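You operate a simulated robot arm through the tools that you are given. There is no shell and no other tool. Be economical: measure what you need, move in short steps, check, and stop when the job is done.

The job below is to be done with a simulated two-armed robot. You get a single attempt, and the scene is never put back.

Task
Pick up the bottle labelled "foam" from the long table with one hand, pass it to the other hand and put it on the upper shelf of the long table. Set down upright: bottle.

The check looks at the end state, three seconds after you hand in, the way a careful person would. Anything else that was tipped, shoved, dropped, spilled or broken makes it a failure.

Robot
Two 7-joint arms with two-finger parallel grippers on one trunk, on a base that drives. Base frame: it is fixed to the floor where the robot stands at the start and does not move with it; the origin is under the middle of the robot, x ahead of it, y to its left, z up. Units: cm, degrees, N and s.
The left shoulder is at the start at [5, 16.1, 114.8], the right one opposite. With the tool pointing down near the work surface each hand reaches from about 24 to 68 cm from the robot's upright axis, wherever it stands, measured 20 degrees to its own side. Places, roughly: upper shelf of the long table [60, -20, 50]. Payload 3.43 kg a hand.
Tool frame (each hand has its own): the origin (TCP) lies between the finger pads and is the grasp point; the fingertips stand 3 cm ahead of it; z points along the fingers, y is the line along which they close. Largest opening 9.4 cm; finger width 2.8, thickness 1; the body of the gripper, 5 by 9.6 cm, starts 5.5 cm behind the TCP.
Orientation is that of the tool frame in the base frame, as a unit quaternion [x, y, z, w]. With the fingers straight down and closing along the base's y, the tool's x points along the base's -x, its y along +y and its z along -z.

Tools
- The arms move only by the tool drive_tool. It takes "left_series", "right_series" or both (then of equal length, played together; a hand with none holds still); each is a list of rows, each a list of 2 entries, a list of its own where there are three numbers: the shift along the tool's x, y, z in cm, then the turn, a rotation vector about the tool's x, y, z in degrees. In form: [[[x, y, z], [ax, ay, az]], ...]. A call has 1 to 12 rows; each row is the pose to reach, as a shift and turn from the pose commanded when the call began, along the tool's axes at that moment. "left_gripper" and "right_gripper" are, for a hand that has rows, the opening, from 0 (shut) to 1 (fully open), set as the call begins (left out, the last holds). Rows are played at 5 a second. More than 5 cm and 8.6 degrees between two rows, or a gripper value outside its range, and nothing of the call is played. A pose out of reach is approached as far as the arm can. The call stops where the force on the tool passes 40 N (or 10 N more than at its start, if that is more) or the arm is blocked; 0.2 s more then pass. The fingers move at their own pace (about 4.5 cm/s each) and stop on an object; they squeeze with about 21 N. The grip force told is the motor's: it shows also when the fingers shut on nothing. Time passes only in rows, and 0.2 s behind the last, so rows that repeat a pose let the fingers close. It gives the time, the measured TCP pose, the force on the tool (base axes), the opening and the grip force at its end, in the units of the frame above (readings bear some noise), with the torque about the TCP (base axes, N m) and any sound that the robot's microphone picked up.
- Cameras (640 x 400 px; columns grow to the right, rows downward): "scene" is now at [12.28, -3.5, 127.72]; the picture's right is [-0.40, -0.92, 0.00], its down [-0.47, 0.21, -0.86] and it looks along [0.79, -0.34, -0.51] (base axes); focal length 214 px, centre (320, 200). "left" rides on the left gripper at [7.6, -1.4, -10.2] in its tool frame; the picture's right is [0.18, 0.98, 0.00], its down [-0.75, 0.14, -0.64] and it looks along [-0.63, 0.12, 0.77] (tool axes); focal length 243 px, centre (320, 200). "right" rides on the right gripper at [7.6, 1.4, -10.2] in its tool frame; the picture's right is [-0.18, 0.98, 0.00], its down [-0.75, -0.14, -0.64] and it looks along [-0.63, -0.12, 0.77] (tool axes); focal length 243 px, centre (320, 200). There is no depth. A picture from a camera that has moved, and an enlarged one, comes with that camera's place and axes in the base frame and with its lens.
- snapshot(camera): a new picture of that camera. The clock stands still meanwhile.
- raise_lower(by): slides the trunk up (or, below 0, down) by that many cm; the arms and the scene camera ride with it, the base frame stays. It gives what a move gives, with no picture.
- steer(legs): drives the robot by 1 to 6 legs, each [ahead, left, turn to the left] in cm, cm and degrees, along the robot's own axes; the way and the turn of a leg run together, so that a leg with both is an arc; at most 150 cm and 180 degrees a leg. The arms and the cameras ride along, it lands a little off, and it stops where it bumps. It gives what a move gives.
- turn_head(pan, tilt): turns the head with the scene camera to pan (to the left, within 80 degrees either way) and tilt (down, from -29 to 69), counted from straight ahead of the robot. It gives what a move gives.
- enlarge(camera, box): a new picture of the part [left, top, right, bottom] of that camera's present view, enlarged. The clock stands still meanwhile.
- finish_job(): hands the job in; it is judged then, once.

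Go step by step. Nothing tells you exact positions but the pictures and the camera data: compare them with the known pose of the tool, close in by small moves and look again before you grip or let go. The budget is 120 turns and 100 pictures, counting those below and the enlarged ones. Unless the task says otherwise, let go and move clear before handing in, and close with one line.

The tools are called after "Call:" by a JSON object that holds its "api" and its "payload". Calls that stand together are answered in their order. drive_tool: Moves the arms, as the interface text tells. Its arguments: {"type":"object","properties":{"left_series":{"type":"array"},"left_gripper":{"type":"number"},"right_series":{"type":"array"},"right_gripper":{"type":"number"}},"required":[]} The other tools are called the same way: raise_lower (by) slides the trunk up or down; steer (legs) drives the base; turn_head (pan, tilt) turns the head that bears the scene camera; snapshot (camera) takes a picture; enlarge (camera, box) takes an enlarged picture of a part of a camera's view; finish_job () hands the job in.

At the start:

```text
time: 0.0
left_eef_pos: [40.75, -3.9, 116.36]
left_tcp_rot: [0.0, 1.0, 0.0, 0.0]
left_contact_force: [0.0, -0.4, 0.8]
left_torque: [-0.02, -0.01, -0.02]
left_finger_gap: 9.38
left_grasp_force: 0.0
right_eef_pos: [28.13, -29.75, 119.77]
right_tcp_rot: [0.0, 1.0, 0.0, 0.0]
right_contact_force: [0.7, 0.3, -0.1]
right_torque: [0.0, -0.03, -0.05]
right_finger_gap: 9.4
right_grasp_force: 0.1
trunk travel left (down, up): [-17.5, 9.2]
robot x, y, heading: [-0.14, 0.37, -0.1]
head pan, tilt: [-23.6, 30.9]
```

scene: 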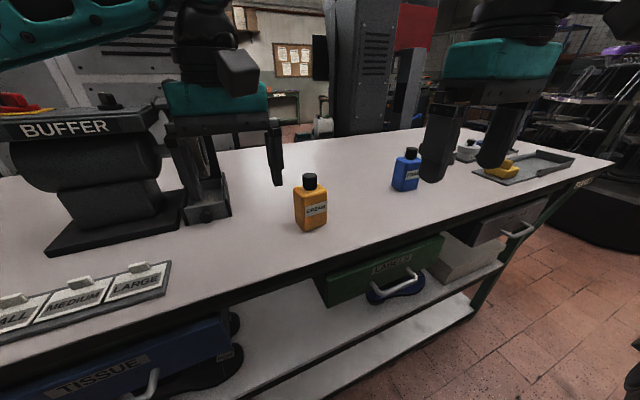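
right: 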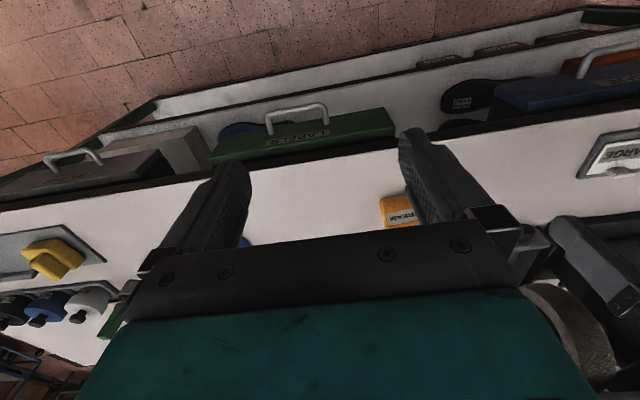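
left: 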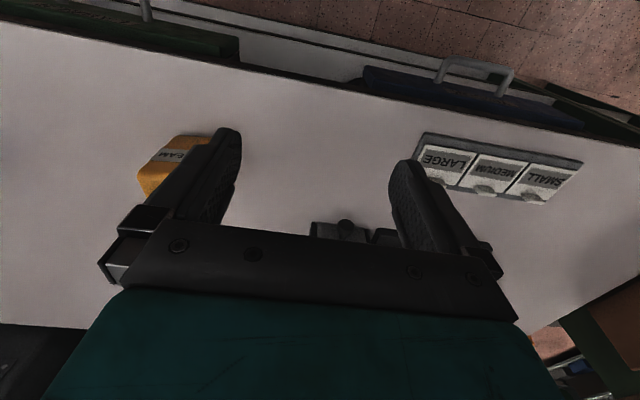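

I see an orange and a blue bottle on the table; their labels must be read first, and the shelf below looked at.

Call:
{"api": "enlarge", "payload": {"camera": "scene", "box": [280, 130, 440, 240]}}

Call:
{"api": "enlarge", "payload": {"camera": "scene", "box": [220, 220, 540, 400]}}

```text
3.64 times, centred on (360, 185) of scene
camera zoom: at [12.28, -3.5, 127.72], right [-0.4, -0.92, 0.0], down [-0.47, 0.21, -0.86], along [0.79, -0.34, -0.51], focal length 780 px, centre (174, 254)
```

zoom: 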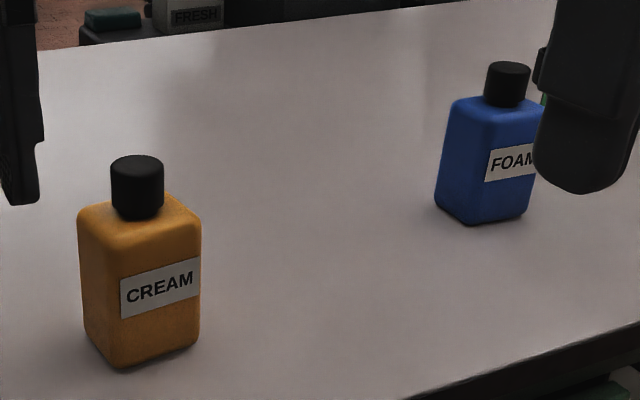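

```text
2.00 times, centred on (380, 310) of scene
camera zoom: at [12.28, -3.5, 127.72], right [-0.4, -0.92, 0.0], down [-0.47, 0.21, -0.86], along [0.79, -0.34, -0.51], focal length 429 px, centre (200, -20)
```

zoom: 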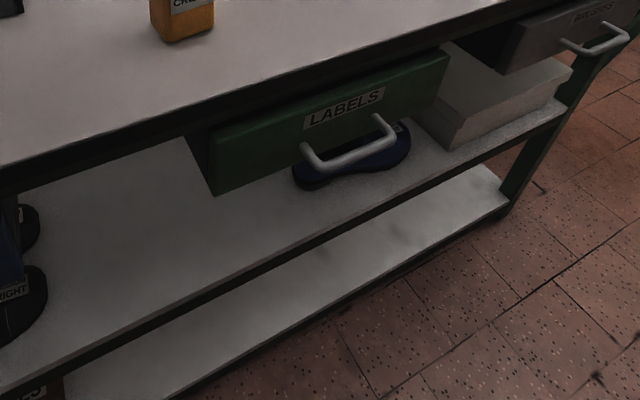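

The foam bottle is the blue one, at about [60, -56, 94]; that is too far for the right hand, so I drive to the right and look again. The shelf space around y -20, under the table, looks free.

Call:
{"api": "steer", "payload": {"legs": [[0, -38, 0]]}}

Call:
{"api": "turn_head", "payload": {"pan": -15, "tilt": 35}}

Call:
{"api": "snapshot", "payload": {"camera": "scene"}}

Call:
{"api": "snapshot", "payload": {"camera": "right"}}

```text
time: 2.4
left_eef_pos: [40.98, -42.27, 116.3]
left_tcp_rot: [-0.004, 1.0, -0.001, 0.0]
left_contact_force: [-0.9, 0.5, -0.2]
left_torque: [-0.02, 0.0, 0.0]
left_finger_gap: 9.39
left_grasp_force: 0.1
right_eef_pos: [28.5, -68.33, 119.69]
right_tcp_rot: [-0.003, 1.0, 0.001, 0.001]
right_contact_force: [0.5, -0.3, 0.3]
right_torque: [0.02, -0.01, -0.02]
right_finger_gap: 9.38
right_grasp_force: 0.1
trunk travel left (down, up): [-17.5, 9.2]
robot x, y, heading: [0.18, -38.24, 0.4]
head pan, tilt: [-23.6, 30.9]
```

```text
time: 3.1
left_eef_pos: [40.94, -42.3, 116.5]
left_tcp_rot: [-0.003, 1.0, 0.001, 0.0]
left_contact_force: [-0.6, 1.1, 0.5]
left_torque: [-0.04, 0.01, 0.01]
left_finger_gap: 9.4
left_grasp_force: 0.1
right_eef_pos: [28.36, -68.22, 119.59]
right_tcp_rot: [-0.003, 1.0, 0.0, 0.0]
right_contact_force: [-0.5, 0.2, -0.3]
right_torque: [0.0, 0.03, -0.01]
right_finger_gap: 9.43
right_grasp_force: 0.0
trunk travel left (down, up): [-17.5, 9.2]
robot x, y, heading: [0.33, -38.38, 0.4]
head pan, tilt: [-15.0, 35.0]
```

```text
94 pictures are left
camera scene: at [12.68, -40.71, 127.08], right [-0.25, -0.97, 0.0], down [-0.55, 0.14, -0.82], along [0.79, -0.21, -0.57], focal length 214 px, centre (320, 200)
```

scene: 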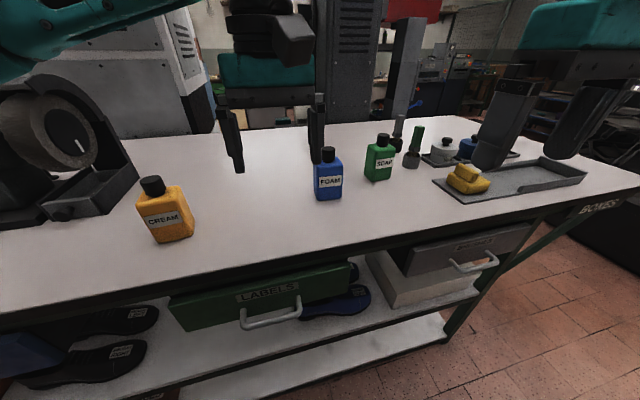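

```text
93 pictures are left
camera right: at [20.82, -66.84, 129.91], right [0.18, 0.98, 0.0], down [0.75, -0.14, 0.64], along [0.63, -0.11, -0.77], focal length 243 px, centre (320, 200)
```

right: 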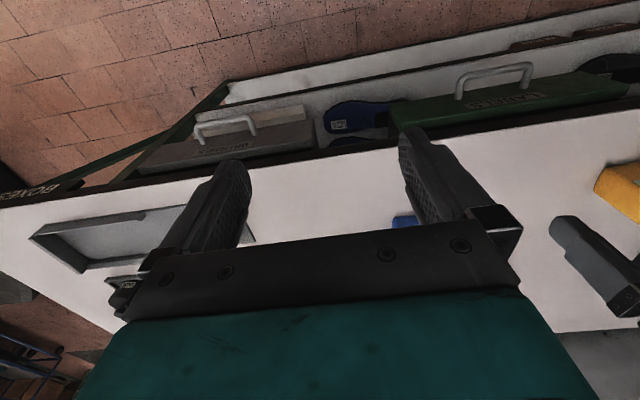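

The foam bottle stands at about [59.5, -55.5], with the green soap bottle behind to its right. I enlarge to measure its size and turn.

Call:
{"api": "enlarge", "payload": {"camera": "scene", "box": [290, 130, 410, 205]}}

Call:
{"api": "enlarge", "payload": {"camera": "scene", "box": [40, 240, 400, 400]}}

```text
5.33 times, centred on (350, 168) of scene
camera zoom: at [12.68, -40.71, 127.08], right [-0.25, -0.97, 0.0], down [-0.55, 0.14, -0.82], along [0.79, -0.21, -0.57], focal length 1144 px, centre (160, 373)
```

zoom: 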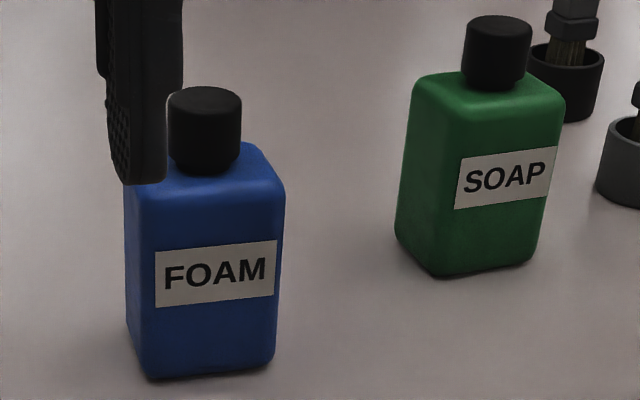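

```text
1.78 times, centred on (220, 320) of scene
camera zoom: at [12.68, -40.71, 127.08], right [-0.25, -0.97, 0.0], down [-0.55, 0.14, -0.82], along [0.79, -0.21, -0.57], focal length 381 px, centre (498, -13)
```

zoom: 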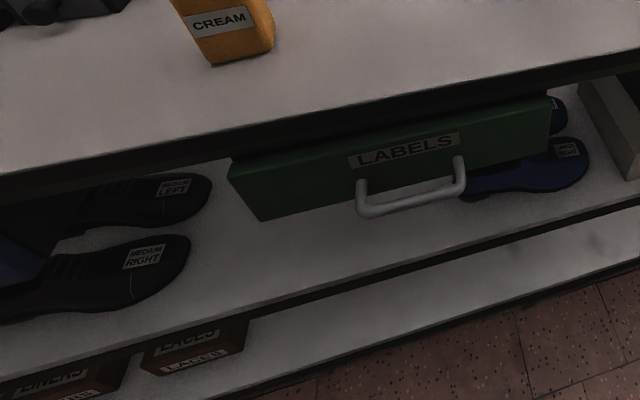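

Bottle centre is about [60.5, -55.6], 5 deep (x) by 7 wide (y), shoulder near z 105, cap top near 108. I move the left hand aside and bring the right hand over the bottle at height.

Call:
{"api": "drive_tool", "payload": {"right_series": [[[-4, 1.57, 0], [0, 0, 0]], [[-8, 3.15, 0], [0, 0, 0]], [[-12, 4.7, 0], [0, 0, 0]], [[-16, 6.3, 0], [0, 0, 0]], [[-20, 7.9, 0], [0, 0, 0]], [[-24, 9.4, 0], [0, 0, 0]], [[-28, 11, 0], [0, 0, 0]], [[-32, 12.6, 0], [0, 0, 0]]], "left_series": [[[1, 2, 0], [0, 0, 0]], [[2, 4, 0], [0, 0, 0]], [[3, 6, 0], [0, 0, 0]], [[4, 8, 0], [0, 0, 0]], [[5, 10, 0], [0, 0, 0]], [[6, 12, 0], [0, 0, 0]], [[7, 14, 0], [0, 0, 0]], [[8, 16, 0], [0, 0, 0]]], "right_gripper": 1}}

Call:
{"api": "snapshot", "payload": {"camera": "right"}}

Call:
{"api": "snapshot", "payload": {"camera": "scene"}}

```text
time: 4.9
left_eef_pos: [32.7, -26.32, 116.57]
left_tcp_rot: [-0.004, 1.0, 0.0, 0.0]
left_contact_force: [-0.4, 0.9, 0.1]
left_torque: [-0.02, -0.02, 0.06]
left_finger_gap: 9.4
left_grasp_force: 0.2
right_eef_pos: [50.91, -60.3, 119.51]
right_tcp_rot: [-0.002, 1.0, -0.001, 0.0]
right_contact_force: [-0.1, 0.2, -0.2]
right_torque: [0.0, -0.01, -0.01]
right_finger_gap: 9.35
right_grasp_force: 0.1
right hand out of reach, approached as far as the arm can: row 6, 7, 8
trunk travel left (down, up): [-17.5, 9.2]
robot x, y, heading: [0.36, -38.87, 0.2]
head pan, tilt: [-15.0, 35.0]
```

```text
90 pictures are left
camera right: at [43.17, -58.8, 129.88], right [0.18, 0.98, 0.0], down [0.75, -0.14, 0.64], along [0.63, -0.12, -0.77], focal length 243 px, centre (320, 200)
```

right: 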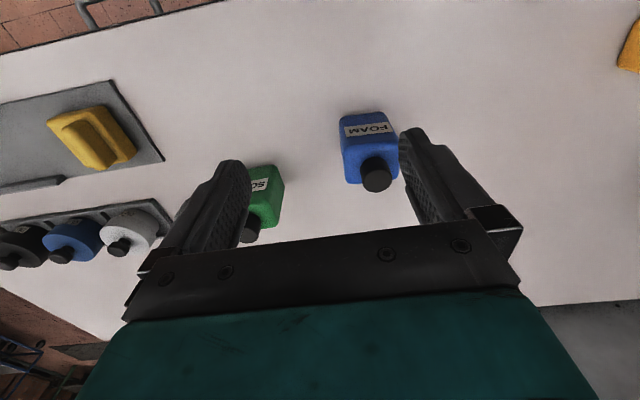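

```text
89 pictures are left
camera scene: at [12.62, -40.66, 127.09], right [-0.25, -0.97, 0.0], down [-0.55, 0.14, -0.82], along [0.79, -0.21, -0.57], focal length 214 px, centre (320, 200)
```

scene: 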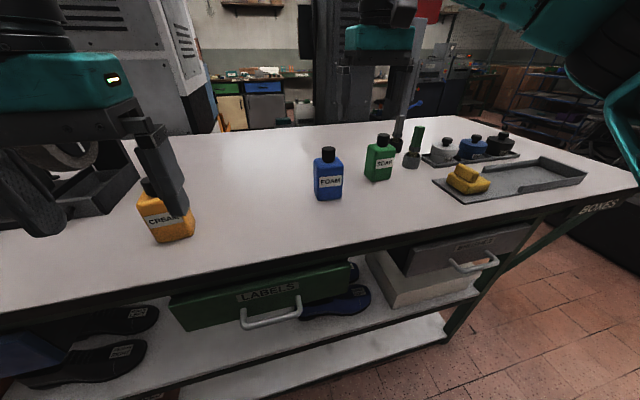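

The right arm fell short at this height, so I drive 9 cm ahead and measure again.

Call:
{"api": "steer", "payload": {"legs": [[9, 0, 0]]}}

Call:
{"api": "snapshot", "payload": {"camera": "right"}}

```text
time: 6.0
left_eef_pos: [41.6, -26.43, 116.46]
left_tcp_rot: [-0.003, 1.0, 0.0, 0.0]
left_contact_force: [-0.3, 0.1, -0.3]
left_torque: [0.0, 0.04, -0.02]
left_finger_gap: 9.37
left_grasp_force: 0.1
right_eef_pos: [59.53, -60.18, 119.47]
right_tcp_rot: [-0.003, 1.0, -0.001, 0.001]
right_contact_force: [0.3, -0.1, -0.1]
right_torque: [0.03, 0.03, 0.04]
right_finger_gap: 9.39
right_grasp_force: 0.1
trunk travel left (down, up): [-17.5, 9.2]
robot x, y, heading: [9.08, -38.28, 0.6]
head pan, tilt: [-15.0, 35.0]
```

```text
88 pictures are left
camera right: at [52.01, -58.81, 129.81], right [0.18, 0.98, 0.0], down [0.75, -0.14, 0.64], along [0.63, -0.11, -0.77], focal length 243 px, centre (320, 200)
```

right: 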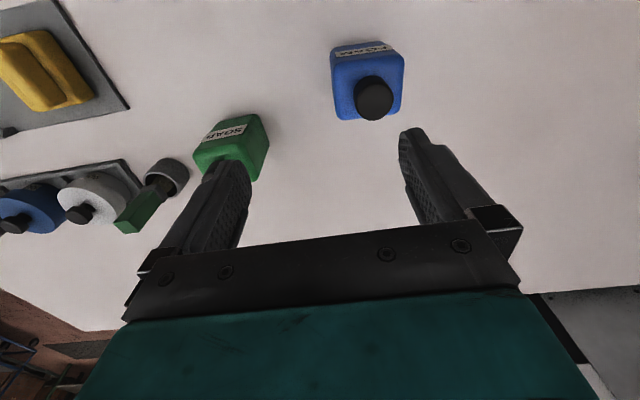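

From this camera the cap centre is at about [59.7, -55.3]. I align above it and come down part of the way, fingertips just above the cap.

Call:
{"api": "drive_tool", "payload": {"right_series": [[[-0.2, 2.4, 0], [0, 0, 0]], [[-0.4, 4.8, 0], [0, 0, 0]], [[-0.4, 4.8, 3], [0, 0, 0]], [[-0.4, 4.8, 6], [0, 0, 0]]]}}

Call:
{"api": "snapshot", "payload": {"camera": "right"}}

Call:
{"api": "enlarge", "payload": {"camera": "scene", "box": [260, 80, 460, 205]}}

```text
time: 7.0
left_eef_pos: [41.55, -26.31, 116.41]
left_tcp_rot: [-0.003, 1.0, 0.0, 0.001]
left_contact_force: [-0.4, 0.2, 0.3]
left_torque: [0.03, 0.0, -0.02]
left_finger_gap: 9.39
left_grasp_force: 0.1
right_eef_pos: [58.81, -56.95, 115.61]
right_tcp_rot: [-0.002, 1.0, 0.0, 0.0]
right_contact_force: [0.4, 0.1, -0.3]
right_torque: [0.0, 0.01, 0.03]
right_finger_gap: 9.39
right_grasp_force: 0.0
right hand out of reach, approached as far as the arm can: row 1, 2, 3, 4
trunk travel left (down, up): [-17.5, 9.2]
robot x, y, heading: [8.71, -38.68, 0.3]
head pan, tilt: [-15.0, 35.0]
```

```text
87 pictures are left
camera right: at [51.25, -55.6, 125.87], right [0.18, 0.98, 0.0], down [0.75, -0.14, 0.64], along [0.63, -0.11, -0.77], focal length 243 px, centre (320, 200)
```

right: 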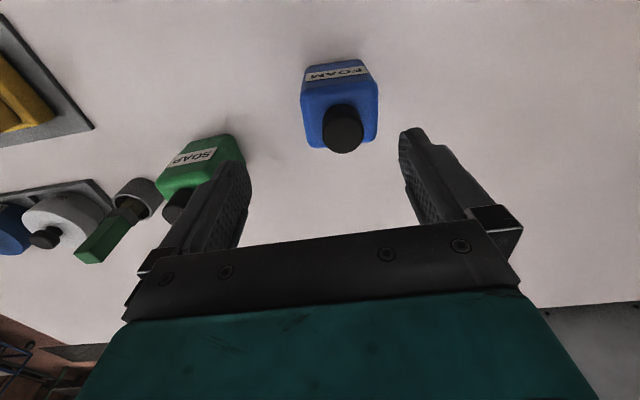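

```text
3.20 times, centred on (360, 142) of scene
camera zoom: at [21.38, -40.66, 127.08], right [-0.25, -0.97, 0.0], down [-0.55, 0.15, -0.82], along [0.79, -0.21, -0.57], focal length 686 px, centre (192, 384)
```

zoom: 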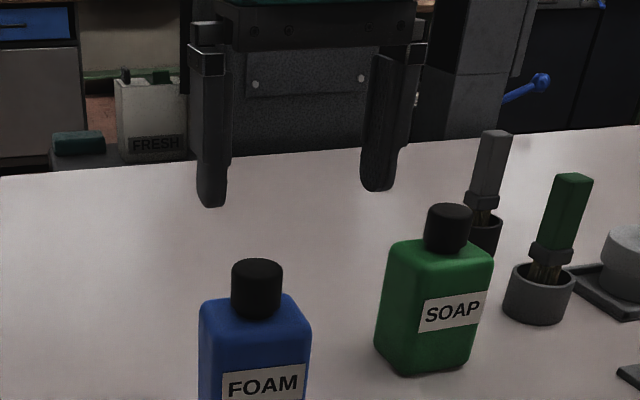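

Still at the edge of reach; I drive another 5 cm ahead.

Call:
{"api": "steer", "payload": {"legs": [[5, 0, 0]]}}

```text
time: 8.0
left_eef_pos: [44.05, -26.29, 116.47]
left_tcp_rot: [-0.004, 1.0, 0.0, 0.0]
left_contact_force: [-0.5, 0.5, 0.4]
left_torque: [0.03, -0.02, -0.01]
left_finger_gap: 9.4
left_grasp_force: 0.0
right_eef_pos: [61.49, -56.97, 115.4]
right_tcp_rot: [-0.003, 1.0, -0.001, -0.001]
right_contact_force: [-0.2, -0.3, 0.9]
right_torque: [-0.01, -0.01, 0.01]
right_finger_gap: 9.44
right_grasp_force: 0.1
trunk travel left (down, up): [-17.5, 9.2]
robot x, y, heading: [11.42, -38.47, 0.3]
head pan, tilt: [-15.0, 35.0]
stopped in leg 1: the robot was blocked; the commanded pose is now the measured one
```

The base touched the table and stopped at x 11.4; the hand is now in reach. I align above the bottle.

Call:
{"api": "drive_tool", "payload": {"right_series": [[[0.8, 0.8, 0], [0, 0, 0]], [[1.6, 1.6, 1], [0, 0, 0]], [[1.6, 1.6, 3], [0, 0, 0]], [[1.6, 1.6, 3], [0, 0, 0]]]}}

Call:
{"api": "snapshot", "payload": {"camera": "right"}}

Call:
{"api": "enlarge", "payload": {"camera": "scene", "box": [260, 100, 420, 220]}}

```text
time: 9.0
left_eef_pos: [44.19, -26.16, 116.45]
left_tcp_rot: [-0.004, 1.0, 0.001, -0.001]
left_contact_force: [-0.2, -0.4, 0.7]
left_torque: [0.0, 0.0, 0.0]
left_finger_gap: 9.39
left_grasp_force: 0.0
right_eef_pos: [59.96, -55.4, 112.43]
right_tcp_rot: [-0.002, 1.0, 0.0, 0.0]
right_contact_force: [-0.5, 0.5, 0.3]
right_torque: [0.02, 0.0, -0.01]
right_finger_gap: 9.42
right_grasp_force: 0.1
trunk travel left (down, up): [-17.5, 9.2]
robot x, y, heading: [11.8, -38.93, 0.3]
head pan, tilt: [-15.0, 35.0]
```

```text
85 pictures are left
camera right: at [52.37, -53.99, 122.68], right [0.18, 0.98, 0.0], down [0.76, -0.14, 0.64], along [0.63, -0.12, -0.77], focal length 243 px, centre (320, 200)
```

right: 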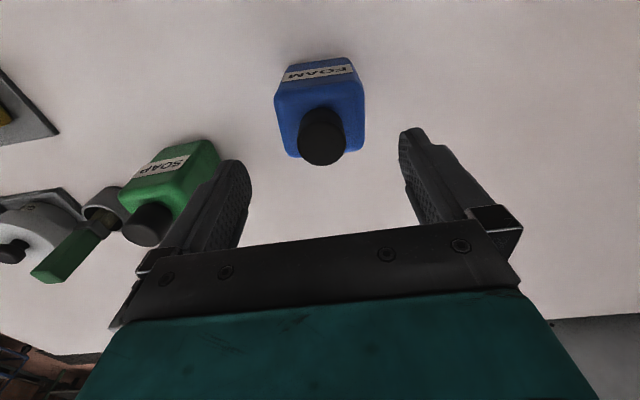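

```text
3.33 times, centred on (340, 160) of scene
camera zoom: at [24.06, -40.63, 127.08], right [-0.25, -0.97, 0.0], down [-0.56, 0.14, -0.82], along [0.79, -0.21, -0.57], focal length 715 px, centre (253, 333)
```

zoom: 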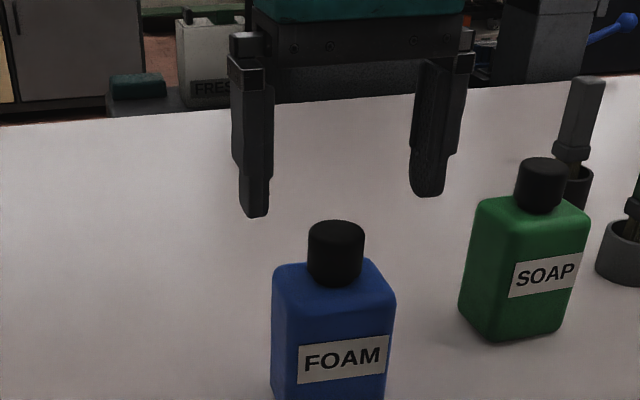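

Cap top is about z 108, centre [59.3, -55.3]; fingers straddle it evenly. I go down to TCP z 104.2.

Call:
{"api": "drive_tool", "payload": {"right_series": [[[0.5, 0, 2], [0, 0, 0]], [[0.5, 0, 4], [0, 0, 0]], [[0.5, 0, 6], [0, 0, 0]], [[0.5, 0, 7.2], [0, 0, 0]], [[0.5, 0, 8.2], [0, 0, 0]], [[0.5, 0, 8.2], [0, 0, 0]]]}}

Call:
{"api": "snapshot", "payload": {"camera": "right"}}

Call:
{"api": "enlarge", "payload": {"camera": "scene", "box": [260, 120, 420, 240]}}

```text
time: 10.4
left_eef_pos: [44.19, -26.28, 116.44]
left_tcp_rot: [-0.005, 1.0, 0.0, -0.001]
left_contact_force: [-0.5, 0.8, 0.0]
left_torque: [0.02, -0.02, -0.02]
left_finger_gap: 9.42
left_grasp_force: 0.0
right_eef_pos: [59.36, -55.41, 104.13]
right_tcp_rot: [-0.003, 1.0, 0.0, -0.002]
right_contact_force: [0.6, -0.5, 0.3]
right_torque: [0.02, 0.03, -0.03]
right_finger_gap: 9.42
right_grasp_force: 0.2
trunk travel left (down, up): [-17.5, 9.2]
robot x, y, heading: [11.73, -38.56, 0.5]
head pan, tilt: [-15.0, 35.0]
```

```text
83 pictures are left
camera right: at [51.87, -54.01, 114.46], right [0.18, 0.98, 0.0], down [0.76, -0.14, 0.64], along [0.63, -0.12, -0.77], focal length 243 px, centre (320, 200)
```

right: 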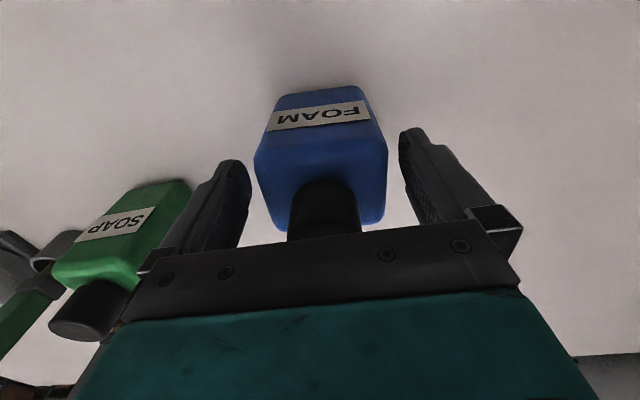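

```text
3.33 times, centred on (340, 180) of scene
camera zoom: at [24.06, -40.63, 127.08], right [-0.25, -0.97, 0.0], down [-0.55, 0.14, -0.82], along [0.79, -0.21, -0.57], focal length 715 px, centre (253, 267)
```

zoom: 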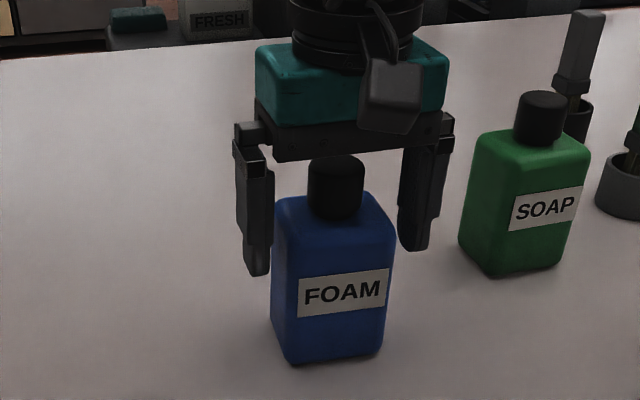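

The fingers straddle the upper body evenly with the cap clear of the palm. I close the grip.

Call:
{"api": "drive_tool", "payload": {"right_series": [[[0, 0, 0], [0, 0, 0]], [[0, 0, 0], [0, 0, 0]], [[0, 0, 0], [0, 0, 0]], [[0, 0, 0], [0, 0, 0]], [[0, 0, 0], [0, 0, 0]]], "right_gripper": 0}}

Call:
{"api": "enlarge", "payload": {"camera": "scene", "box": [260, 120, 420, 240]}}

```text
time: 11.6
left_eef_pos: [44.29, -26.34, 116.42]
left_tcp_rot: [-0.004, 1.0, 0.0, -0.001]
left_contact_force: [-0.2, 0.1, 0.1]
left_torque: [0.01, 0.03, 0.02]
left_finger_gap: 9.39
left_grasp_force: 0.1
right_eef_pos: [59.53, -55.4, 104.24]
right_tcp_rot: [-0.002, 1.0, -0.001, -0.001]
right_contact_force: [-0.7, 0.7, -1.0]
right_torque: [0.08, 0.05, -0.03]
right_finger_gap: 7.51
right_grasp_force: 20.4
trunk travel left (down, up): [-17.5, 9.2]
robot x, y, heading: [11.67, -38.44, 0.5]
head pan, tilt: [-15.0, 35.0]
```

```text
3.33 times, centred on (340, 180) of scene
camera zoom: at [24.06, -40.63, 127.08], right [-0.25, -0.97, 0.0], down [-0.56, 0.14, -0.82], along [0.79, -0.21, -0.57], focal length 715 px, centre (253, 267)
```

zoom: 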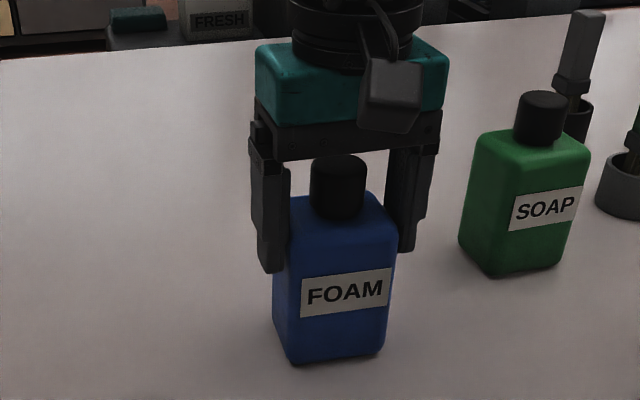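

Gripped at 7.5 cm. I lift straight up, then bring the bottle to the handover place near [57, -42, 119].

Call:
{"api": "drive_tool", "payload": {"right_series": [[[0, 0, -1.5], [0, 0, 0]], [[0, 0, -4], [0, 0, 0]], [[0.3, 0, -7], [0, 0, 0]], [[0.8, 2, -10], [0, 0, 0]], [[1.3, 4.5, -12.5], [0, 0, 0]], [[1.8, 7, -14.8], [0, 0, 0]], [[2.2, 10, -14.8], [0, 0, 0]], [[2.5, 13.4, -14.8], [0, 0, 0]], [[2.5, 13.4, -14.8], [0, 0, 0]]]}}

Call:
{"api": "snapshot", "payload": {"camera": "scene"}}

```text
time: 13.6
left_eef_pos: [44.13, -26.37, 116.35]
left_tcp_rot: [-0.004, 1.0, 0.0, -0.001]
left_contact_force: [-0.5, 0.0, 0.2]
left_torque: [0.0, -0.02, -0.01]
left_finger_gap: 9.39
left_grasp_force: 0.0
right_eef_pos: [53.79, -51.48, 117.23]
right_tcp_rot: [0.0, 1.0, 0.001, -0.001]
right_contact_force: [-1.3, 0.2, -4.0]
right_torque: [-0.02, 0.04, 0.0]
right_finger_gap: 7.43
right_grasp_force: 20.5
right hand out of reach, approached as far as the arm can: row 4, 5, 6, 7, 8, 9
trunk travel left (down, up): [-17.5, 9.2]
robot x, y, heading: [11.51, -38.4, 0.4]
head pan, tilt: [-15.0, 35.0]
```

```text
80 pictures are left
camera scene: at [24.09, -40.64, 127.07], right [-0.25, -0.97, 0.0], down [-0.56, 0.14, -0.82], along [0.79, -0.21, -0.57], focal length 214 px, centre (320, 200)
```

scene: 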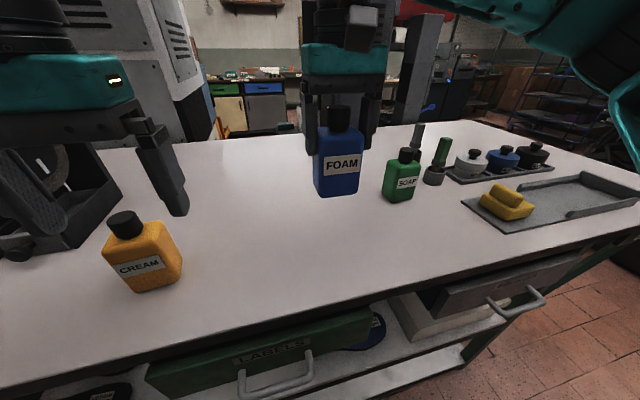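

The arm cannot reach inward at this height, so I raise the trunk, giving both arms a better posture.

Call:
{"api": "raise_lower", "payload": {"by": 9}}

Call:
{"api": "drive_tool", "payload": {"right_series": [[[0, 1, 2], [0, 0, 0]], [[0, 2.5, 5], [0, 0, 0]], [[-0.5, 5, 7.5], [0, 0, 0]], [[-1, 7.5, 8.5], [0, 0, 0]], [[-2, 9.5, 8.5], [0, 0, 0]], [[-2, 9.5, 8.5], [0, 0, 0]]]}}

```text
time: 14.8
left_eef_pos: [44.28, -26.3, 125.32]
left_tcp_rot: [-0.004, 1.0, 0.001, -0.001]
left_contact_force: [-0.8, -0.6, -0.7]
left_torque: [-0.03, -0.01, 0.0]
left_finger_gap: 9.41
left_grasp_force: 0.1
right_eef_pos: [53.83, -51.46, 126.12]
right_tcp_rot: [0.0, 1.0, 0.001, 0.0]
right_contact_force: [-0.3, -0.5, -2.9]
right_torque: [-0.02, 0.05, -0.03]
right_finger_gap: 7.46
right_grasp_force: 20.9
trunk travel left (down, up): [-26.5, 0.2]
robot x, y, heading: [11.74, -38.55, 0.5]
head pan, tilt: [-15.0, 35.0]
```

```text
time: 16.2
left_eef_pos: [44.09, -26.26, 125.37]
left_tcp_rot: [-0.004, 1.0, 0.0, -0.001]
left_contact_force: [0.6, -0.7, -0.6]
left_torque: [-0.01, 0.01, 0.0]
left_finger_gap: 9.42
left_grasp_force: 0.1
right_eef_pos: [52.5, -49.31, 117.63]
right_tcp_rot: [0.0, 1.0, 0.0, -0.002]
right_contact_force: [-0.2, -0.5, -3.2]
right_torque: [-0.02, 0.01, 0.0]
right_finger_gap: 7.43
right_grasp_force: 20.5
right hand out of reach, approached as far as the arm can: row 2, 3, 4, 5, 6
trunk travel left (down, up): [-26.5, 0.2]
robot x, y, heading: [11.85, -38.27, 0.3]
head pan, tilt: [-15.0, 35.0]
```

The right hand stops short going inward while stretched; I try pulling it nearer first, then inward.

Call:
{"api": "drive_tool", "payload": {"right_series": [[[2, 0, 0], [0, 0, 0]], [[4, 0, 0], [0, 0, 0]], [[6, 0, 0], [0, 0, 0]], [[6, 2, 0], [0, 0, 0]], [[6, 4, 0], [0, 0, 0]], [[6, 6, 0], [0, 0, 0]], [[6, 6, 0], [0, 0, 0]]]}}

Call:
{"api": "snapshot", "payload": {"camera": "scene"}}

```text
time: 17.8
left_eef_pos: [44.11, -26.27, 125.48]
left_tcp_rot: [-0.004, 1.0, 0.002, -0.001]
left_contact_force: [-0.2, 0.2, 0.1]
left_torque: [0.01, -0.04, 0.0]
left_finger_gap: 9.41
left_grasp_force: 0.0
right_eef_pos: [46.45, -47.07, 117.77]
right_tcp_rot: [0.003, 1.0, 0.001, 0.001]
right_contact_force: [-0.3, -0.1, -3.3]
right_torque: [0.0, 0.0, -0.01]
right_finger_gap: 7.49
right_grasp_force: 21.3
right hand out of reach, approached as far as the arm can: row 5, 6, 7
trunk travel left (down, up): [-26.5, 0.2]
robot x, y, heading: [11.76, -38.5, 0.0]
head pan, tilt: [-15.0, 35.0]
```

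```text
79 pictures are left
camera scene: at [24.02, -40.64, 136.08], right [-0.25, -0.97, 0.0], down [-0.55, 0.14, -0.82], along [0.79, -0.21, -0.57], focal length 214 px, centre (320, 200)
```

scene: 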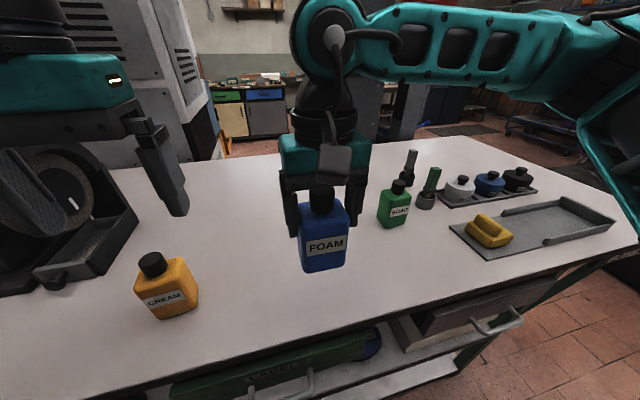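

I try going up (the left arm's start pose mirrored suggests it is reachable) and then inward.

Call:
{"api": "drive_tool", "payload": {"right_series": [[[0, -1, -3], [0, 0, 0]], [[0, -1, -6], [0, 0, 0]], [[0, 1, -8], [0, 0, 0]], [[0, 3, -8], [0, 0, 0]], [[0, 5, -8], [0, 0, 0]], [[0, 7, -8], [0, 0, 0]], [[0, 7, -8], [0, 0, 0]]]}}

```text
time: 19.4
left_eef_pos: [44.23, -26.29, 125.41]
left_tcp_rot: [-0.005, 1.0, 0.001, -0.001]
left_contact_force: [0.3, -0.7, 0.1]
left_torque: [-0.02, 0.0, 0.02]
left_finger_gap: 9.39
left_grasp_force: 0.1
right_eef_pos: [44.62, -47.41, 125.11]
right_tcp_rot: [0.0, 1.0, 0.001, -0.002]
right_contact_force: [-0.5, -0.8, -3.1]
right_torque: [-0.01, 0.02, 0.01]
right_finger_gap: 7.42
right_grasp_force: 21.2
right hand out of reach, approached as far as the arm can: row 3, 4, 5, 6, 7
trunk travel left (down, up): [-26.5, 0.2]
robot x, y, heading: [11.33, -38.36, 0.4]
head pan, tilt: [-15.0, 35.0]
```

Still limited; it looks like a wrist limit, so I try turning the hand counter-clockwise while moving inward.

Call:
{"api": "drive_tool", "payload": {"right_series": [[[0, 0, 2], [0, 0, -8]], [[0, 1, 4], [0, 0, -16]], [[0, 2, 6], [0, 0, -24]], [[0, 4, 6], [0, 0, -30]], [[0, 6, 6], [0, 0, -30]], [[0, 6, 6], [0, 0, -30]]]}}

```text
time: 20.8
left_eef_pos: [44.25, -26.31, 125.4]
left_tcp_rot: [-0.005, 1.0, 0.001, -0.001]
left_contact_force: [-0.4, 1.0, 0.8]
left_torque: [0.03, 0.01, 0.02]
left_finger_gap: 9.41
left_grasp_force: 0.1
right_eef_pos: [45.05, -47.01, 119.37]
right_tcp_rot: [-0.259, 0.966, 0.001, 0.0]
right_contact_force: [-0.5, -0.9, -3.2]
right_torque: [-0.02, 0.0, 0.01]
right_finger_gap: 7.43
right_grasp_force: 20.9
right hand out of reach, approached as far as the arm can: row 2, 3, 4, 5, 6
trunk travel left (down, up): [-26.5, 0.2]
robot x, y, heading: [11.41, -38.52, 0.3]
head pan, tilt: [-15.0, 35.0]
```

Turning works but inward travel does not, so I'll let the left hand come to the bottle, pointing forward-right. I turn the right hand clockwise to face the bottle toward the left shoulder.

Call:
{"api": "drive_tool", "payload": {"right_series": [[[-0.4, -0.4, 0], [0, 0, 8]], [[-0.8, -0.8, 0], [0, 0, 16]], [[-1.3, -1.2, 0], [0, 0, 24]], [[-1.7, -1.6, 0], [0, 0, 32]], [[-2.2, -2, 0], [0, 0, 40]], [[-2.6, -2.4, 0], [0, 0, 48]], [[-3, -2.8, 0], [0, 0, 56]], [[-3.5, -3.1, 0], [0, 0, 64]], [[-3.8, -3.4, 0], [0, 0, 70]], [[-3.8, -3.4, 0], [0, 0, 70]]]}}

Call:
{"api": "snapshot", "payload": {"camera": "scene"}}

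```text
time: 23.0
left_eef_pos: [44.19, -26.22, 125.35]
left_tcp_rot: [-0.004, 1.0, 0.0, 0.0]
left_contact_force: [0.7, -0.2, -0.3]
left_torque: [-0.01, 0.01, 0.02]
left_finger_gap: 9.42
left_grasp_force: 0.0
right_eef_pos: [49.91, -48.03, 119.48]
right_tcp_rot: [0.318, 0.948, 0.003, -0.002]
right_contact_force: [0.3, -0.3, -5.2]
right_torque: [0.04, 0.03, 0.02]
right_finger_gap: 7.41
right_grasp_force: 20.7
right hand out of reach, approached as far as the arm can: row 9, 10
trunk travel left (down, up): [-26.5, 0.2]
robot x, y, heading: [11.64, -38.48, 0.3]
head pan, tilt: [-15.0, 35.0]
```

```text
78 pictures are left
camera scene: at [24.1, -40.64, 136.07], right [-0.25, -0.97, 0.0], down [-0.56, 0.14, -0.82], along [0.79, -0.21, -0.57], focal length 214 px, centre (320, 200)
```

scene: 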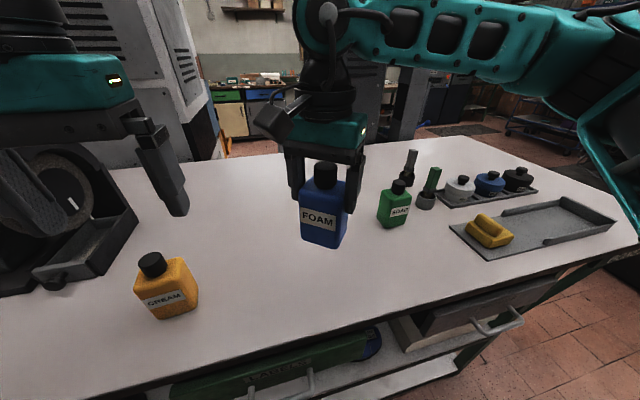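

The forward approach would cramp the left wrist against the head, so I'll pass sideways: bottle back to yaw 0 near [52, -49.5], left hand reaching in from the left (pointing -y) and closing on the 5 cm faces, low down. First, turn both hands.

Call:
{"api": "drive_tool", "payload": {"right_series": [[[-0.3, 0, 0], [0, 0, -4]], [[-0.6, 0, 0], [0, 0, -8]], [[-0.9, 0.1, 0.2], [0, 0, -12]], [[-1.2, 0.1, 0.4], [0, 0, -16]], [[-1.5, 0.1, 0.6], [0, 0, -20]], [[-1.8, 0.1, 0.8], [0, 0, -24]], [[-2.1, 0.1, 1], [0, 0, -28]], [[-2.4, 0.1, 1], [0, 0, -31]], [[-2.6, 0.2, 1], [0, 0, -34]], [[-2.7, 0.2, 1], [0, 0, -37]], [[-2.7, 0.2, 1], [0, 0, -37]]], "left_series": [[[0, 0, 0], [0, 0, 8.2]], [[0, 0, 0], [0, 0, 16.4]], [[0, 0, 0], [0, 0, 24.6]], [[0, 0, 0], [0, 0, 32.8]], [[0, 0, 0], [0, 0, 41]], [[0, 0, 0], [0, 0, 49.2]], [[0, 0, 0], [0, 0, 57.4]], [[0, 0, 0], [0, 0, 65.6]], [[0, 0, 0], [0, 0, 73.8]], [[0, 0, 0], [0, 0, 82]], [[0, 0, 0], [0, 0, 90]]], "left_gripper": 1}}

```text
time: 25.4
left_eef_pos: [44.24, -26.18, 125.46]
left_tcp_rot: [0.705, 0.709, 0.0, 0.0]
left_contact_force: [-0.1, 0.6, -0.2]
left_torque: [0.0, -0.03, 0.0]
left_finger_gap: 9.41
left_grasp_force: 0.1
right_eef_pos: [52.44, -49.35, 118.29]
right_tcp_rot: [0.0, 1.0, 0.003, -0.001]
right_contact_force: [0.3, 1.2, -4.6]
right_torque: [-0.01, 0.01, -0.01]
right_finger_gap: 7.43
right_grasp_force: 21.1
trunk travel left (down, up): [-26.5, 0.2]
robot x, y, heading: [11.55, -38.54, 0.7]
head pan, tilt: [-15.0, 35.0]
```

Both turned well. Now I tilt the left hand to point toward -y and 30° down, moving toward the pre-grasp place.

Call:
{"api": "drive_tool", "payload": {"left_series": [[[0, 1, 0], [0, -7.5, 0]], [[0, 2, 0], [0, -15, 0]], [[-1, 3, 0.5], [0, -22.5, 0]], [[-2, 4, 1], [0, -30, 0]], [[-3, 5, 1.5], [0, -37.5, 0]], [[-4.5, 6, 2], [0, -45, 0]], [[-6, 7, 3], [0, -52.5, 0]], [[-7.8, 8.2, 3.4], [0, -60, 0]], [[-7.8, 8.2, 3.4], [0, -60, 0]]]}}

Call:
{"api": "snapshot", "payload": {"camera": "scene"}}

Call:
{"api": "snapshot", "payload": {"camera": "left"}}

```text
time: 27.4
left_eef_pos: [52.47, -33.85, 122.2]
left_tcp_rot: [0.61, 0.615, -0.353, 0.354]
left_contact_force: [0.9, 0.5, 0.3]
left_torque: [0.0, 0.0, 0.0]
left_finger_gap: 9.39
left_grasp_force: 0.0
right_eef_pos: [52.23, -49.3, 118.29]
right_tcp_rot: [-0.001, 1.0, 0.002, -0.001]
right_contact_force: [0.2, 0.7, -3.9]
right_torque: [-0.04, -0.01, 0.02]
right_finger_gap: 7.46
right_grasp_force: 20.7
trunk travel left (down, up): [-26.5, 0.2]
robot x, y, heading: [11.56, -38.3, 0.4]
head pan, tilt: [-15.0, 35.0]
```

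```text
77 pictures are left
camera scene: at [24.08, -40.63, 136.08], right [-0.25, -0.97, 0.0], down [-0.56, 0.14, -0.82], along [0.79, -0.21, -0.57], focal length 214 px, centre (320, 200)
```

scene: 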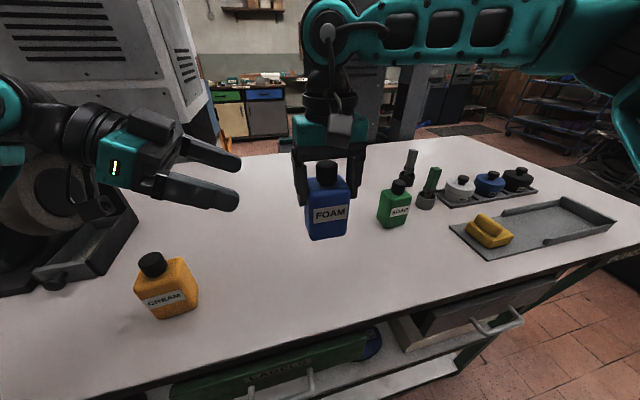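

```text
76 pictures are left
camera left: at [50.92, -21.21, 120.71], right [0.98, 0.1, -0.16], down [0.14, 0.18, 0.97], along [0.13, -0.98, 0.16], focal length 243 px, centre (320, 200)
```

left: 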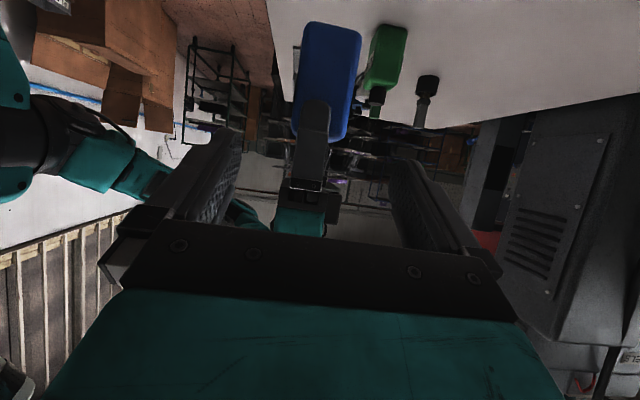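

The left hand is in line; bottle bottom is about z 108.3. I advance the left hand part way along its pointing line.

Call:
{"api": "drive_tool", "payload": {"left_series": [[[1, -0.1, 1], [0, 0, 0]], [[1.9, -0.2, 3], [0, 0, 0]], [[1.9, -0.2, 6], [0, 0, 0]], [[1.9, -0.2, 9], [0, 0, 0]], [[1.9, -0.2, 11.5], [0, 0, 0]], [[1.9, -0.2, 11.5], [0, 0, 0]]]}}

Call:
{"api": "snapshot", "payload": {"camera": "scene"}}

Call:
{"api": "snapshot", "payload": {"camera": "left"}}

```text
time: 28.8
left_eef_pos: [52.31, -42.85, 114.49]
left_tcp_rot: [0.609, 0.616, -0.353, 0.354]
left_contact_force: [0.2, 0.6, 0.0]
left_torque: [-0.03, 0.0, -0.02]
left_finger_gap: 9.4
left_grasp_force: 0.1
right_eef_pos: [52.25, -49.37, 118.3]
right_tcp_rot: [0.0, 1.0, 0.002, -0.002]
right_contact_force: [-0.2, 0.2, -3.9]
right_torque: [0.01, 0.04, 0.0]
right_finger_gap: 7.47
right_grasp_force: 20.9
trunk travel left (down, up): [-26.5, 0.2]
robot x, y, heading: [11.61, -38.69, 0.3]
head pan, tilt: [-15.0, 35.0]
```

```text
75 pictures are left
camera scene: at [24.09, -40.63, 136.08], right [-0.25, -0.97, 0.0], down [-0.56, 0.14, -0.82], along [0.79, -0.21, -0.57], focal length 214 px, centre (320, 200)
```

scene: 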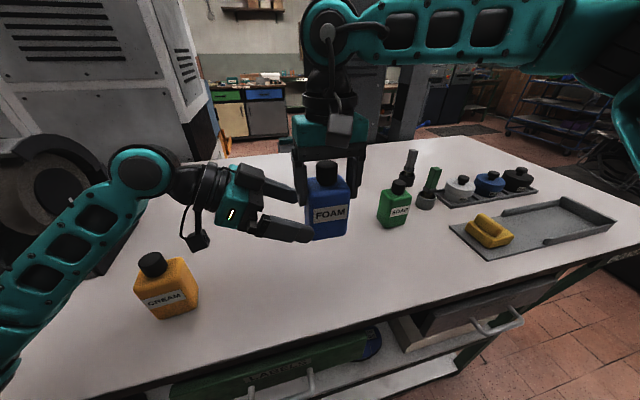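

```text
74 pictures are left
camera left: at [50.75, -30.32, 113.09], right [0.98, 0.1, -0.16], down [0.14, 0.18, 0.97], along [0.13, -0.98, 0.16], focal length 243 px, centre (320, 200)
```

left: 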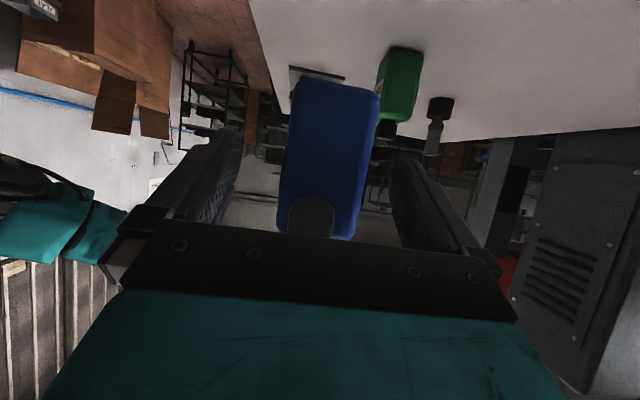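

Aligned with the bottle between the fingers; I advance the last 5 cm and look.

Call:
{"api": "drive_tool", "payload": {"left_series": [[[0, 0, 1.5], [0, 0, 0]], [[0, 0, 3], [0, 0, 0]], [[0, 0, 4.2], [0, 0, 0]], [[0, 0, 5.2], [0, 0, 0]], [[0, 0, 5.2], [0, 0, 0]]]}}

Call:
{"api": "enlarge", "payload": {"camera": "scene", "box": [220, 100, 400, 260]}}

Call:
{"api": "snapshot", "payload": {"camera": "left"}}

```text
time: 30.0
left_eef_pos: [52.41, -47.22, 112.09]
left_tcp_rot: [0.609, 0.616, -0.352, 0.355]
left_contact_force: [-2.5, 21.0, 5.4]
left_torque: [-1.31, -0.17, -0.16]
left_finger_gap: 9.41
left_grasp_force: 0.1
right_eef_pos: [52.39, -49.59, 118.39]
right_tcp_rot: [0.001, 1.0, -0.002, -0.001]
right_contact_force: [2.8, -20.4, -9.4]
right_torque: [-0.06, 0.02, 0.04]
right_finger_gap: 7.42
right_grasp_force: 20.7
trunk travel left (down, up): [-26.5, 0.2]
robot x, y, heading: [11.26, -38.29, 0.2]
head pan, tilt: [-15.0, 35.0]
```

```text
2.50 times, centred on (310, 180) of scene
camera zoom: at [24.09, -40.63, 136.07], right [-0.25, -0.97, 0.0], down [-0.56, 0.14, -0.82], along [0.79, -0.21, -0.57], focal length 536 px, centre (345, 250)
```

zoom: 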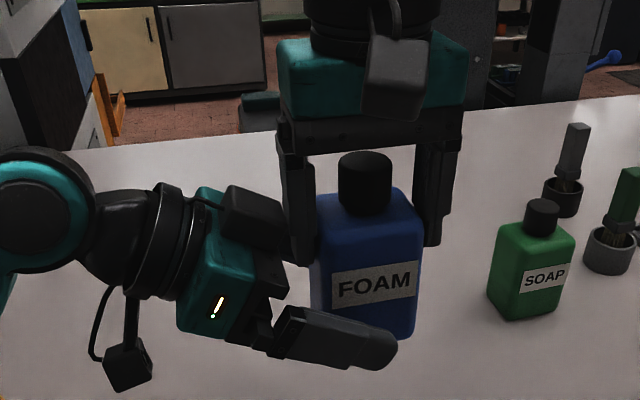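

```text
72 pictures are left
camera left: at [50.97, -34.71, 110.57], right [0.98, 0.1, -0.16], down [0.14, 0.18, 0.97], along [0.13, -0.98, 0.16], focal length 243 px, centre (320, 200)
```

left: 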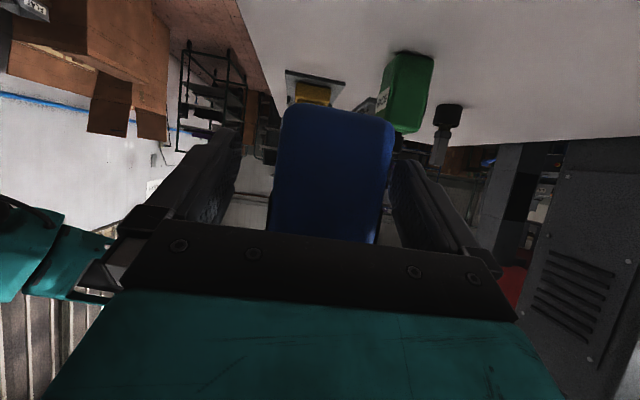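

The left palm touches the right finger (20 N), so I back it off 0.9 cm.

Call:
{"api": "drive_tool", "payload": {"left_series": [[[0, 0, -0.5], [0, 0, 0]], [[0.2, 0, -0.9], [0, 0, 0]], [[0.2, 0, -0.9], [0, 0, 0]]]}}

```text
time: 30.8
left_eef_pos: [52.42, -46.5, 112.21]
left_tcp_rot: [0.61, 0.615, -0.352, 0.353]
left_contact_force: [0.0, 0.1, 0.0]
left_torque: [-0.01, 0.02, 0.01]
left_finger_gap: 9.42
left_grasp_force: 0.0
right_eef_pos: [52.36, -49.25, 118.36]
right_tcp_rot: [0.0, 1.0, 0.002, 0.001]
right_contact_force: [0.0, 0.3, -4.7]
right_torque: [-0.01, 0.01, -0.02]
right_finger_gap: 7.44
right_grasp_force: 20.6
trunk travel left (down, up): [-26.5, 0.2]
robot x, y, heading: [11.33, -38.2, 0.8]
head pan, tilt: [-15.0, 35.0]
```

Contact is gone. I close the left grip on the bottle's lower part.

Call:
{"api": "drive_tool", "payload": {"left_series": [[[0, 0, 0], [0, 0, 0]], [[0, 0, 0], [0, 0, 0]], [[0, 0, 0], [0, 0, 0]], [[0, 0, 0], [0, 0, 0]], [[0, 0, 0], [0, 0, 0]], [[0, 0, 0], [0, 0, 0]]], "left_gripper": 0}}

Call:
{"api": "enlarge", "payload": {"camera": "scene", "box": [220, 100, 400, 260]}}

Call:
{"api": "snapshot", "payload": {"camera": "left"}}

```text
time: 32.2
left_eef_pos: [52.43, -46.36, 112.23]
left_tcp_rot: [0.609, 0.616, -0.352, 0.354]
left_contact_force: [15.1, -0.1, -1.9]
left_torque: [0.18, 0.88, 0.07]
left_finger_gap: 6.23
left_grasp_force: 20.5
right_eef_pos: [52.28, -49.36, 118.31]
right_tcp_rot: [0.0, 1.0, 0.003, -0.001]
right_contact_force: [-14.5, 1.4, 1.2]
right_torque: [0.01, 0.09, 0.32]
right_finger_gap: 7.46
right_grasp_force: 20.6
trunk travel left (down, up): [-26.5, 0.2]
robot x, y, heading: [11.77, -38.11, 0.2]
head pan, tilt: [-15.0, 35.0]
```

```text
2.50 times, centred on (310, 180) of scene
camera zoom: at [24.09, -40.64, 136.07], right [-0.25, -0.97, 0.0], down [-0.56, 0.14, -0.82], along [0.79, -0.21, -0.57], focal length 536 px, centre (345, 250)
```

zoom: 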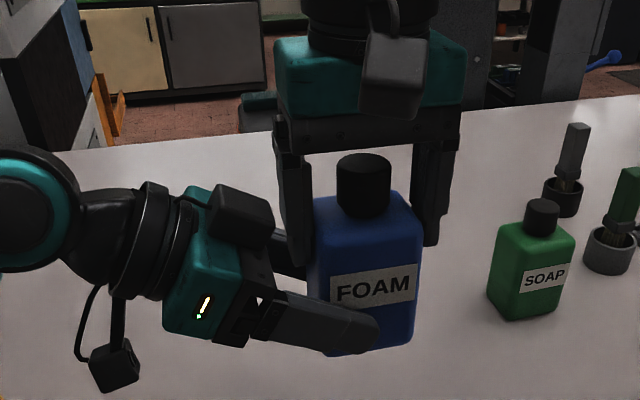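

```text
70 pictures are left
camera left: at [50.89, -33.98, 110.79], right [0.98, 0.1, -0.16], down [0.14, 0.18, 0.97], along [0.13, -0.98, 0.16], focal length 243 px, centre (320, 200)
```

left: 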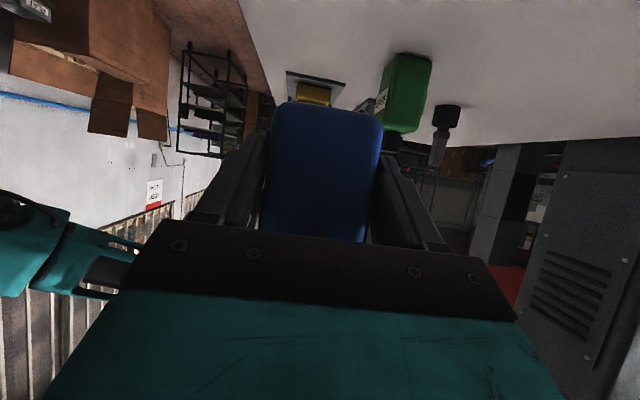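

Left grip is on (6.2 cm wide), with a 15 N sideways strain between the hands; I ease the left hand a little along +x before the right lets go.

Call:
{"api": "drive_tool", "payload": {"left_series": [[[0, 0.2, 0], [0, 0, 0]], [[0, 0.4, 0], [0, 0, 0]], [[0, 0.4, 0], [0, 0, 0]]]}}

```text
time: 33.0
left_eef_pos: [52.58, -46.59, 112.26]
left_tcp_rot: [0.611, 0.614, -0.353, 0.353]
left_contact_force: [-2.7, 5.5, -0.8]
left_torque: [-0.07, 0.08, 0.03]
left_finger_gap: 6.21
left_grasp_force: 21.1
right_eef_pos: [52.37, -49.38, 118.37]
right_tcp_rot: [0.002, 1.0, 0.002, 0.001]
right_contact_force: [2.6, -4.4, -0.9]
right_torque: [-0.14, -0.27, -0.14]
right_finger_gap: 7.45
right_grasp_force: 21.2
trunk travel left (down, up): [-26.5, 0.2]
robot x, y, heading: [11.2, -38.51, 0.5]
head pan, tilt: [-15.0, 35.0]
```

Strain is nearly gone. I open the right fingers only slightly (to clear the left palm), checking that the left holds.

Call:
{"api": "drive_tool", "payload": {"right_series": [[[0, 0, 0], [0, 0, 0]], [[0, 0, 0], [0, 0, 0]], [[0, 0, 0], [0, 0, 0]], [[0, 0, 0], [0, 0, 0]]], "right_gripper": 0.86}}

Call:
{"api": "enlarge", "payload": {"camera": "scene", "box": [220, 100, 400, 260]}}

```text
time: 34.0
left_eef_pos: [52.82, -46.65, 112.18]
left_tcp_rot: [0.61, 0.615, -0.353, 0.353]
left_contact_force: [0.2, -0.1, -0.5]
left_torque: [0.07, -0.02, -0.01]
left_finger_gap: 6.22
left_grasp_force: 21.4
right_eef_pos: [52.31, -49.32, 118.39]
right_tcp_rot: [0.0, 1.0, 0.002, -0.002]
right_contact_force: [0.4, 0.4, 0.1]
right_torque: [0.01, -0.03, 0.01]
right_finger_gap: 8.07
right_grasp_force: 0.0
trunk travel left (down, up): [-26.5, 0.2]
robot x, y, heading: [11.56, -38.44, 0.5]
head pan, tilt: [-15.0, 35.0]
```

```text
2.50 times, centred on (310, 180) of scene
camera zoom: at [24.09, -40.64, 136.07], right [-0.25, -0.97, 0.0], down [-0.56, 0.14, -0.82], along [0.79, -0.21, -0.57], focal length 536 px, centre (345, 250)
```

zoom: 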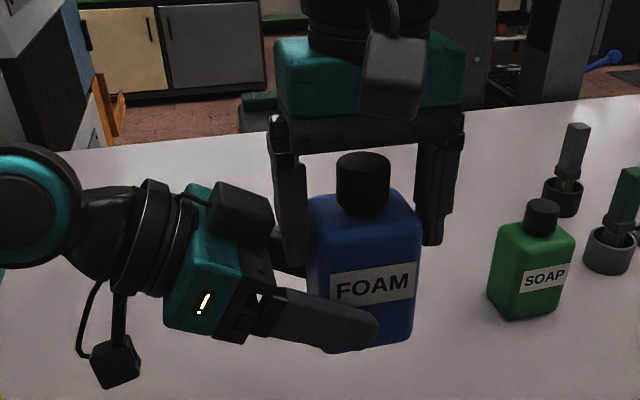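

The left holds it alone. I raise the right hand straight up out of the way.

Call:
{"api": "drive_tool", "payload": {"right_series": [[[0, 0, -1], [0, 0, 0]], [[0, 0, -2.5], [0, 0, 0]], [[0, 0, -5], [0, 0, 0]], [[0.5, 0, -8], [0, 0, 0]], [[1, -1, -11], [0, 0, 0]]]}}

Call:
{"api": "snapshot", "payload": {"camera": "scene"}}

```text
time: 35.2
left_eef_pos: [52.79, -46.62, 112.18]
left_tcp_rot: [0.61, 0.616, -0.352, 0.353]
left_contact_force: [-0.6, -0.3, -0.8]
left_torque: [0.12, -0.02, 0.01]
left_finger_gap: 6.24
left_grasp_force: 21.0
right_eef_pos: [51.63, -51.56, 129.47]
right_tcp_rot: [-0.001, 1.0, 0.002, -0.001]
right_contact_force: [-0.7, 0.1, 0.1]
right_torque: [0.02, 0.01, -0.01]
right_finger_gap: 8.09
right_grasp_force: 0.1
right hand out of reach, approached as far as the arm can: row 4, 5
trunk travel left (down, up): [-26.5, 0.2]
robot x, y, heading: [11.2, -38.69, 0.5]
head pan, tilt: [-15.0, 35.0]
```

```text
68 pictures are left
camera scene: at [24.13, -40.69, 136.06], right [-0.25, -0.97, 0.0], down [-0.56, 0.15, -0.82], along [0.79, -0.21, -0.57], focal length 214 px, centre (320, 200)
```

scene: 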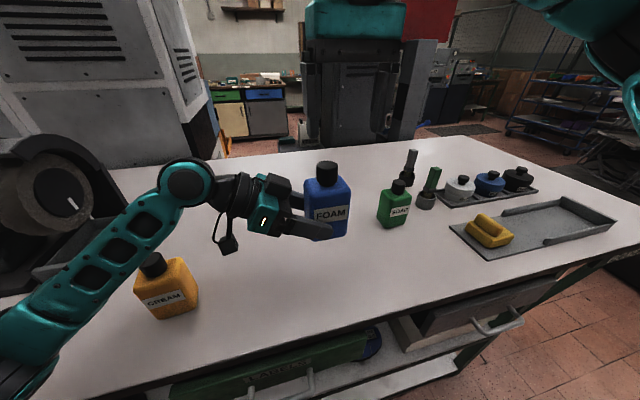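

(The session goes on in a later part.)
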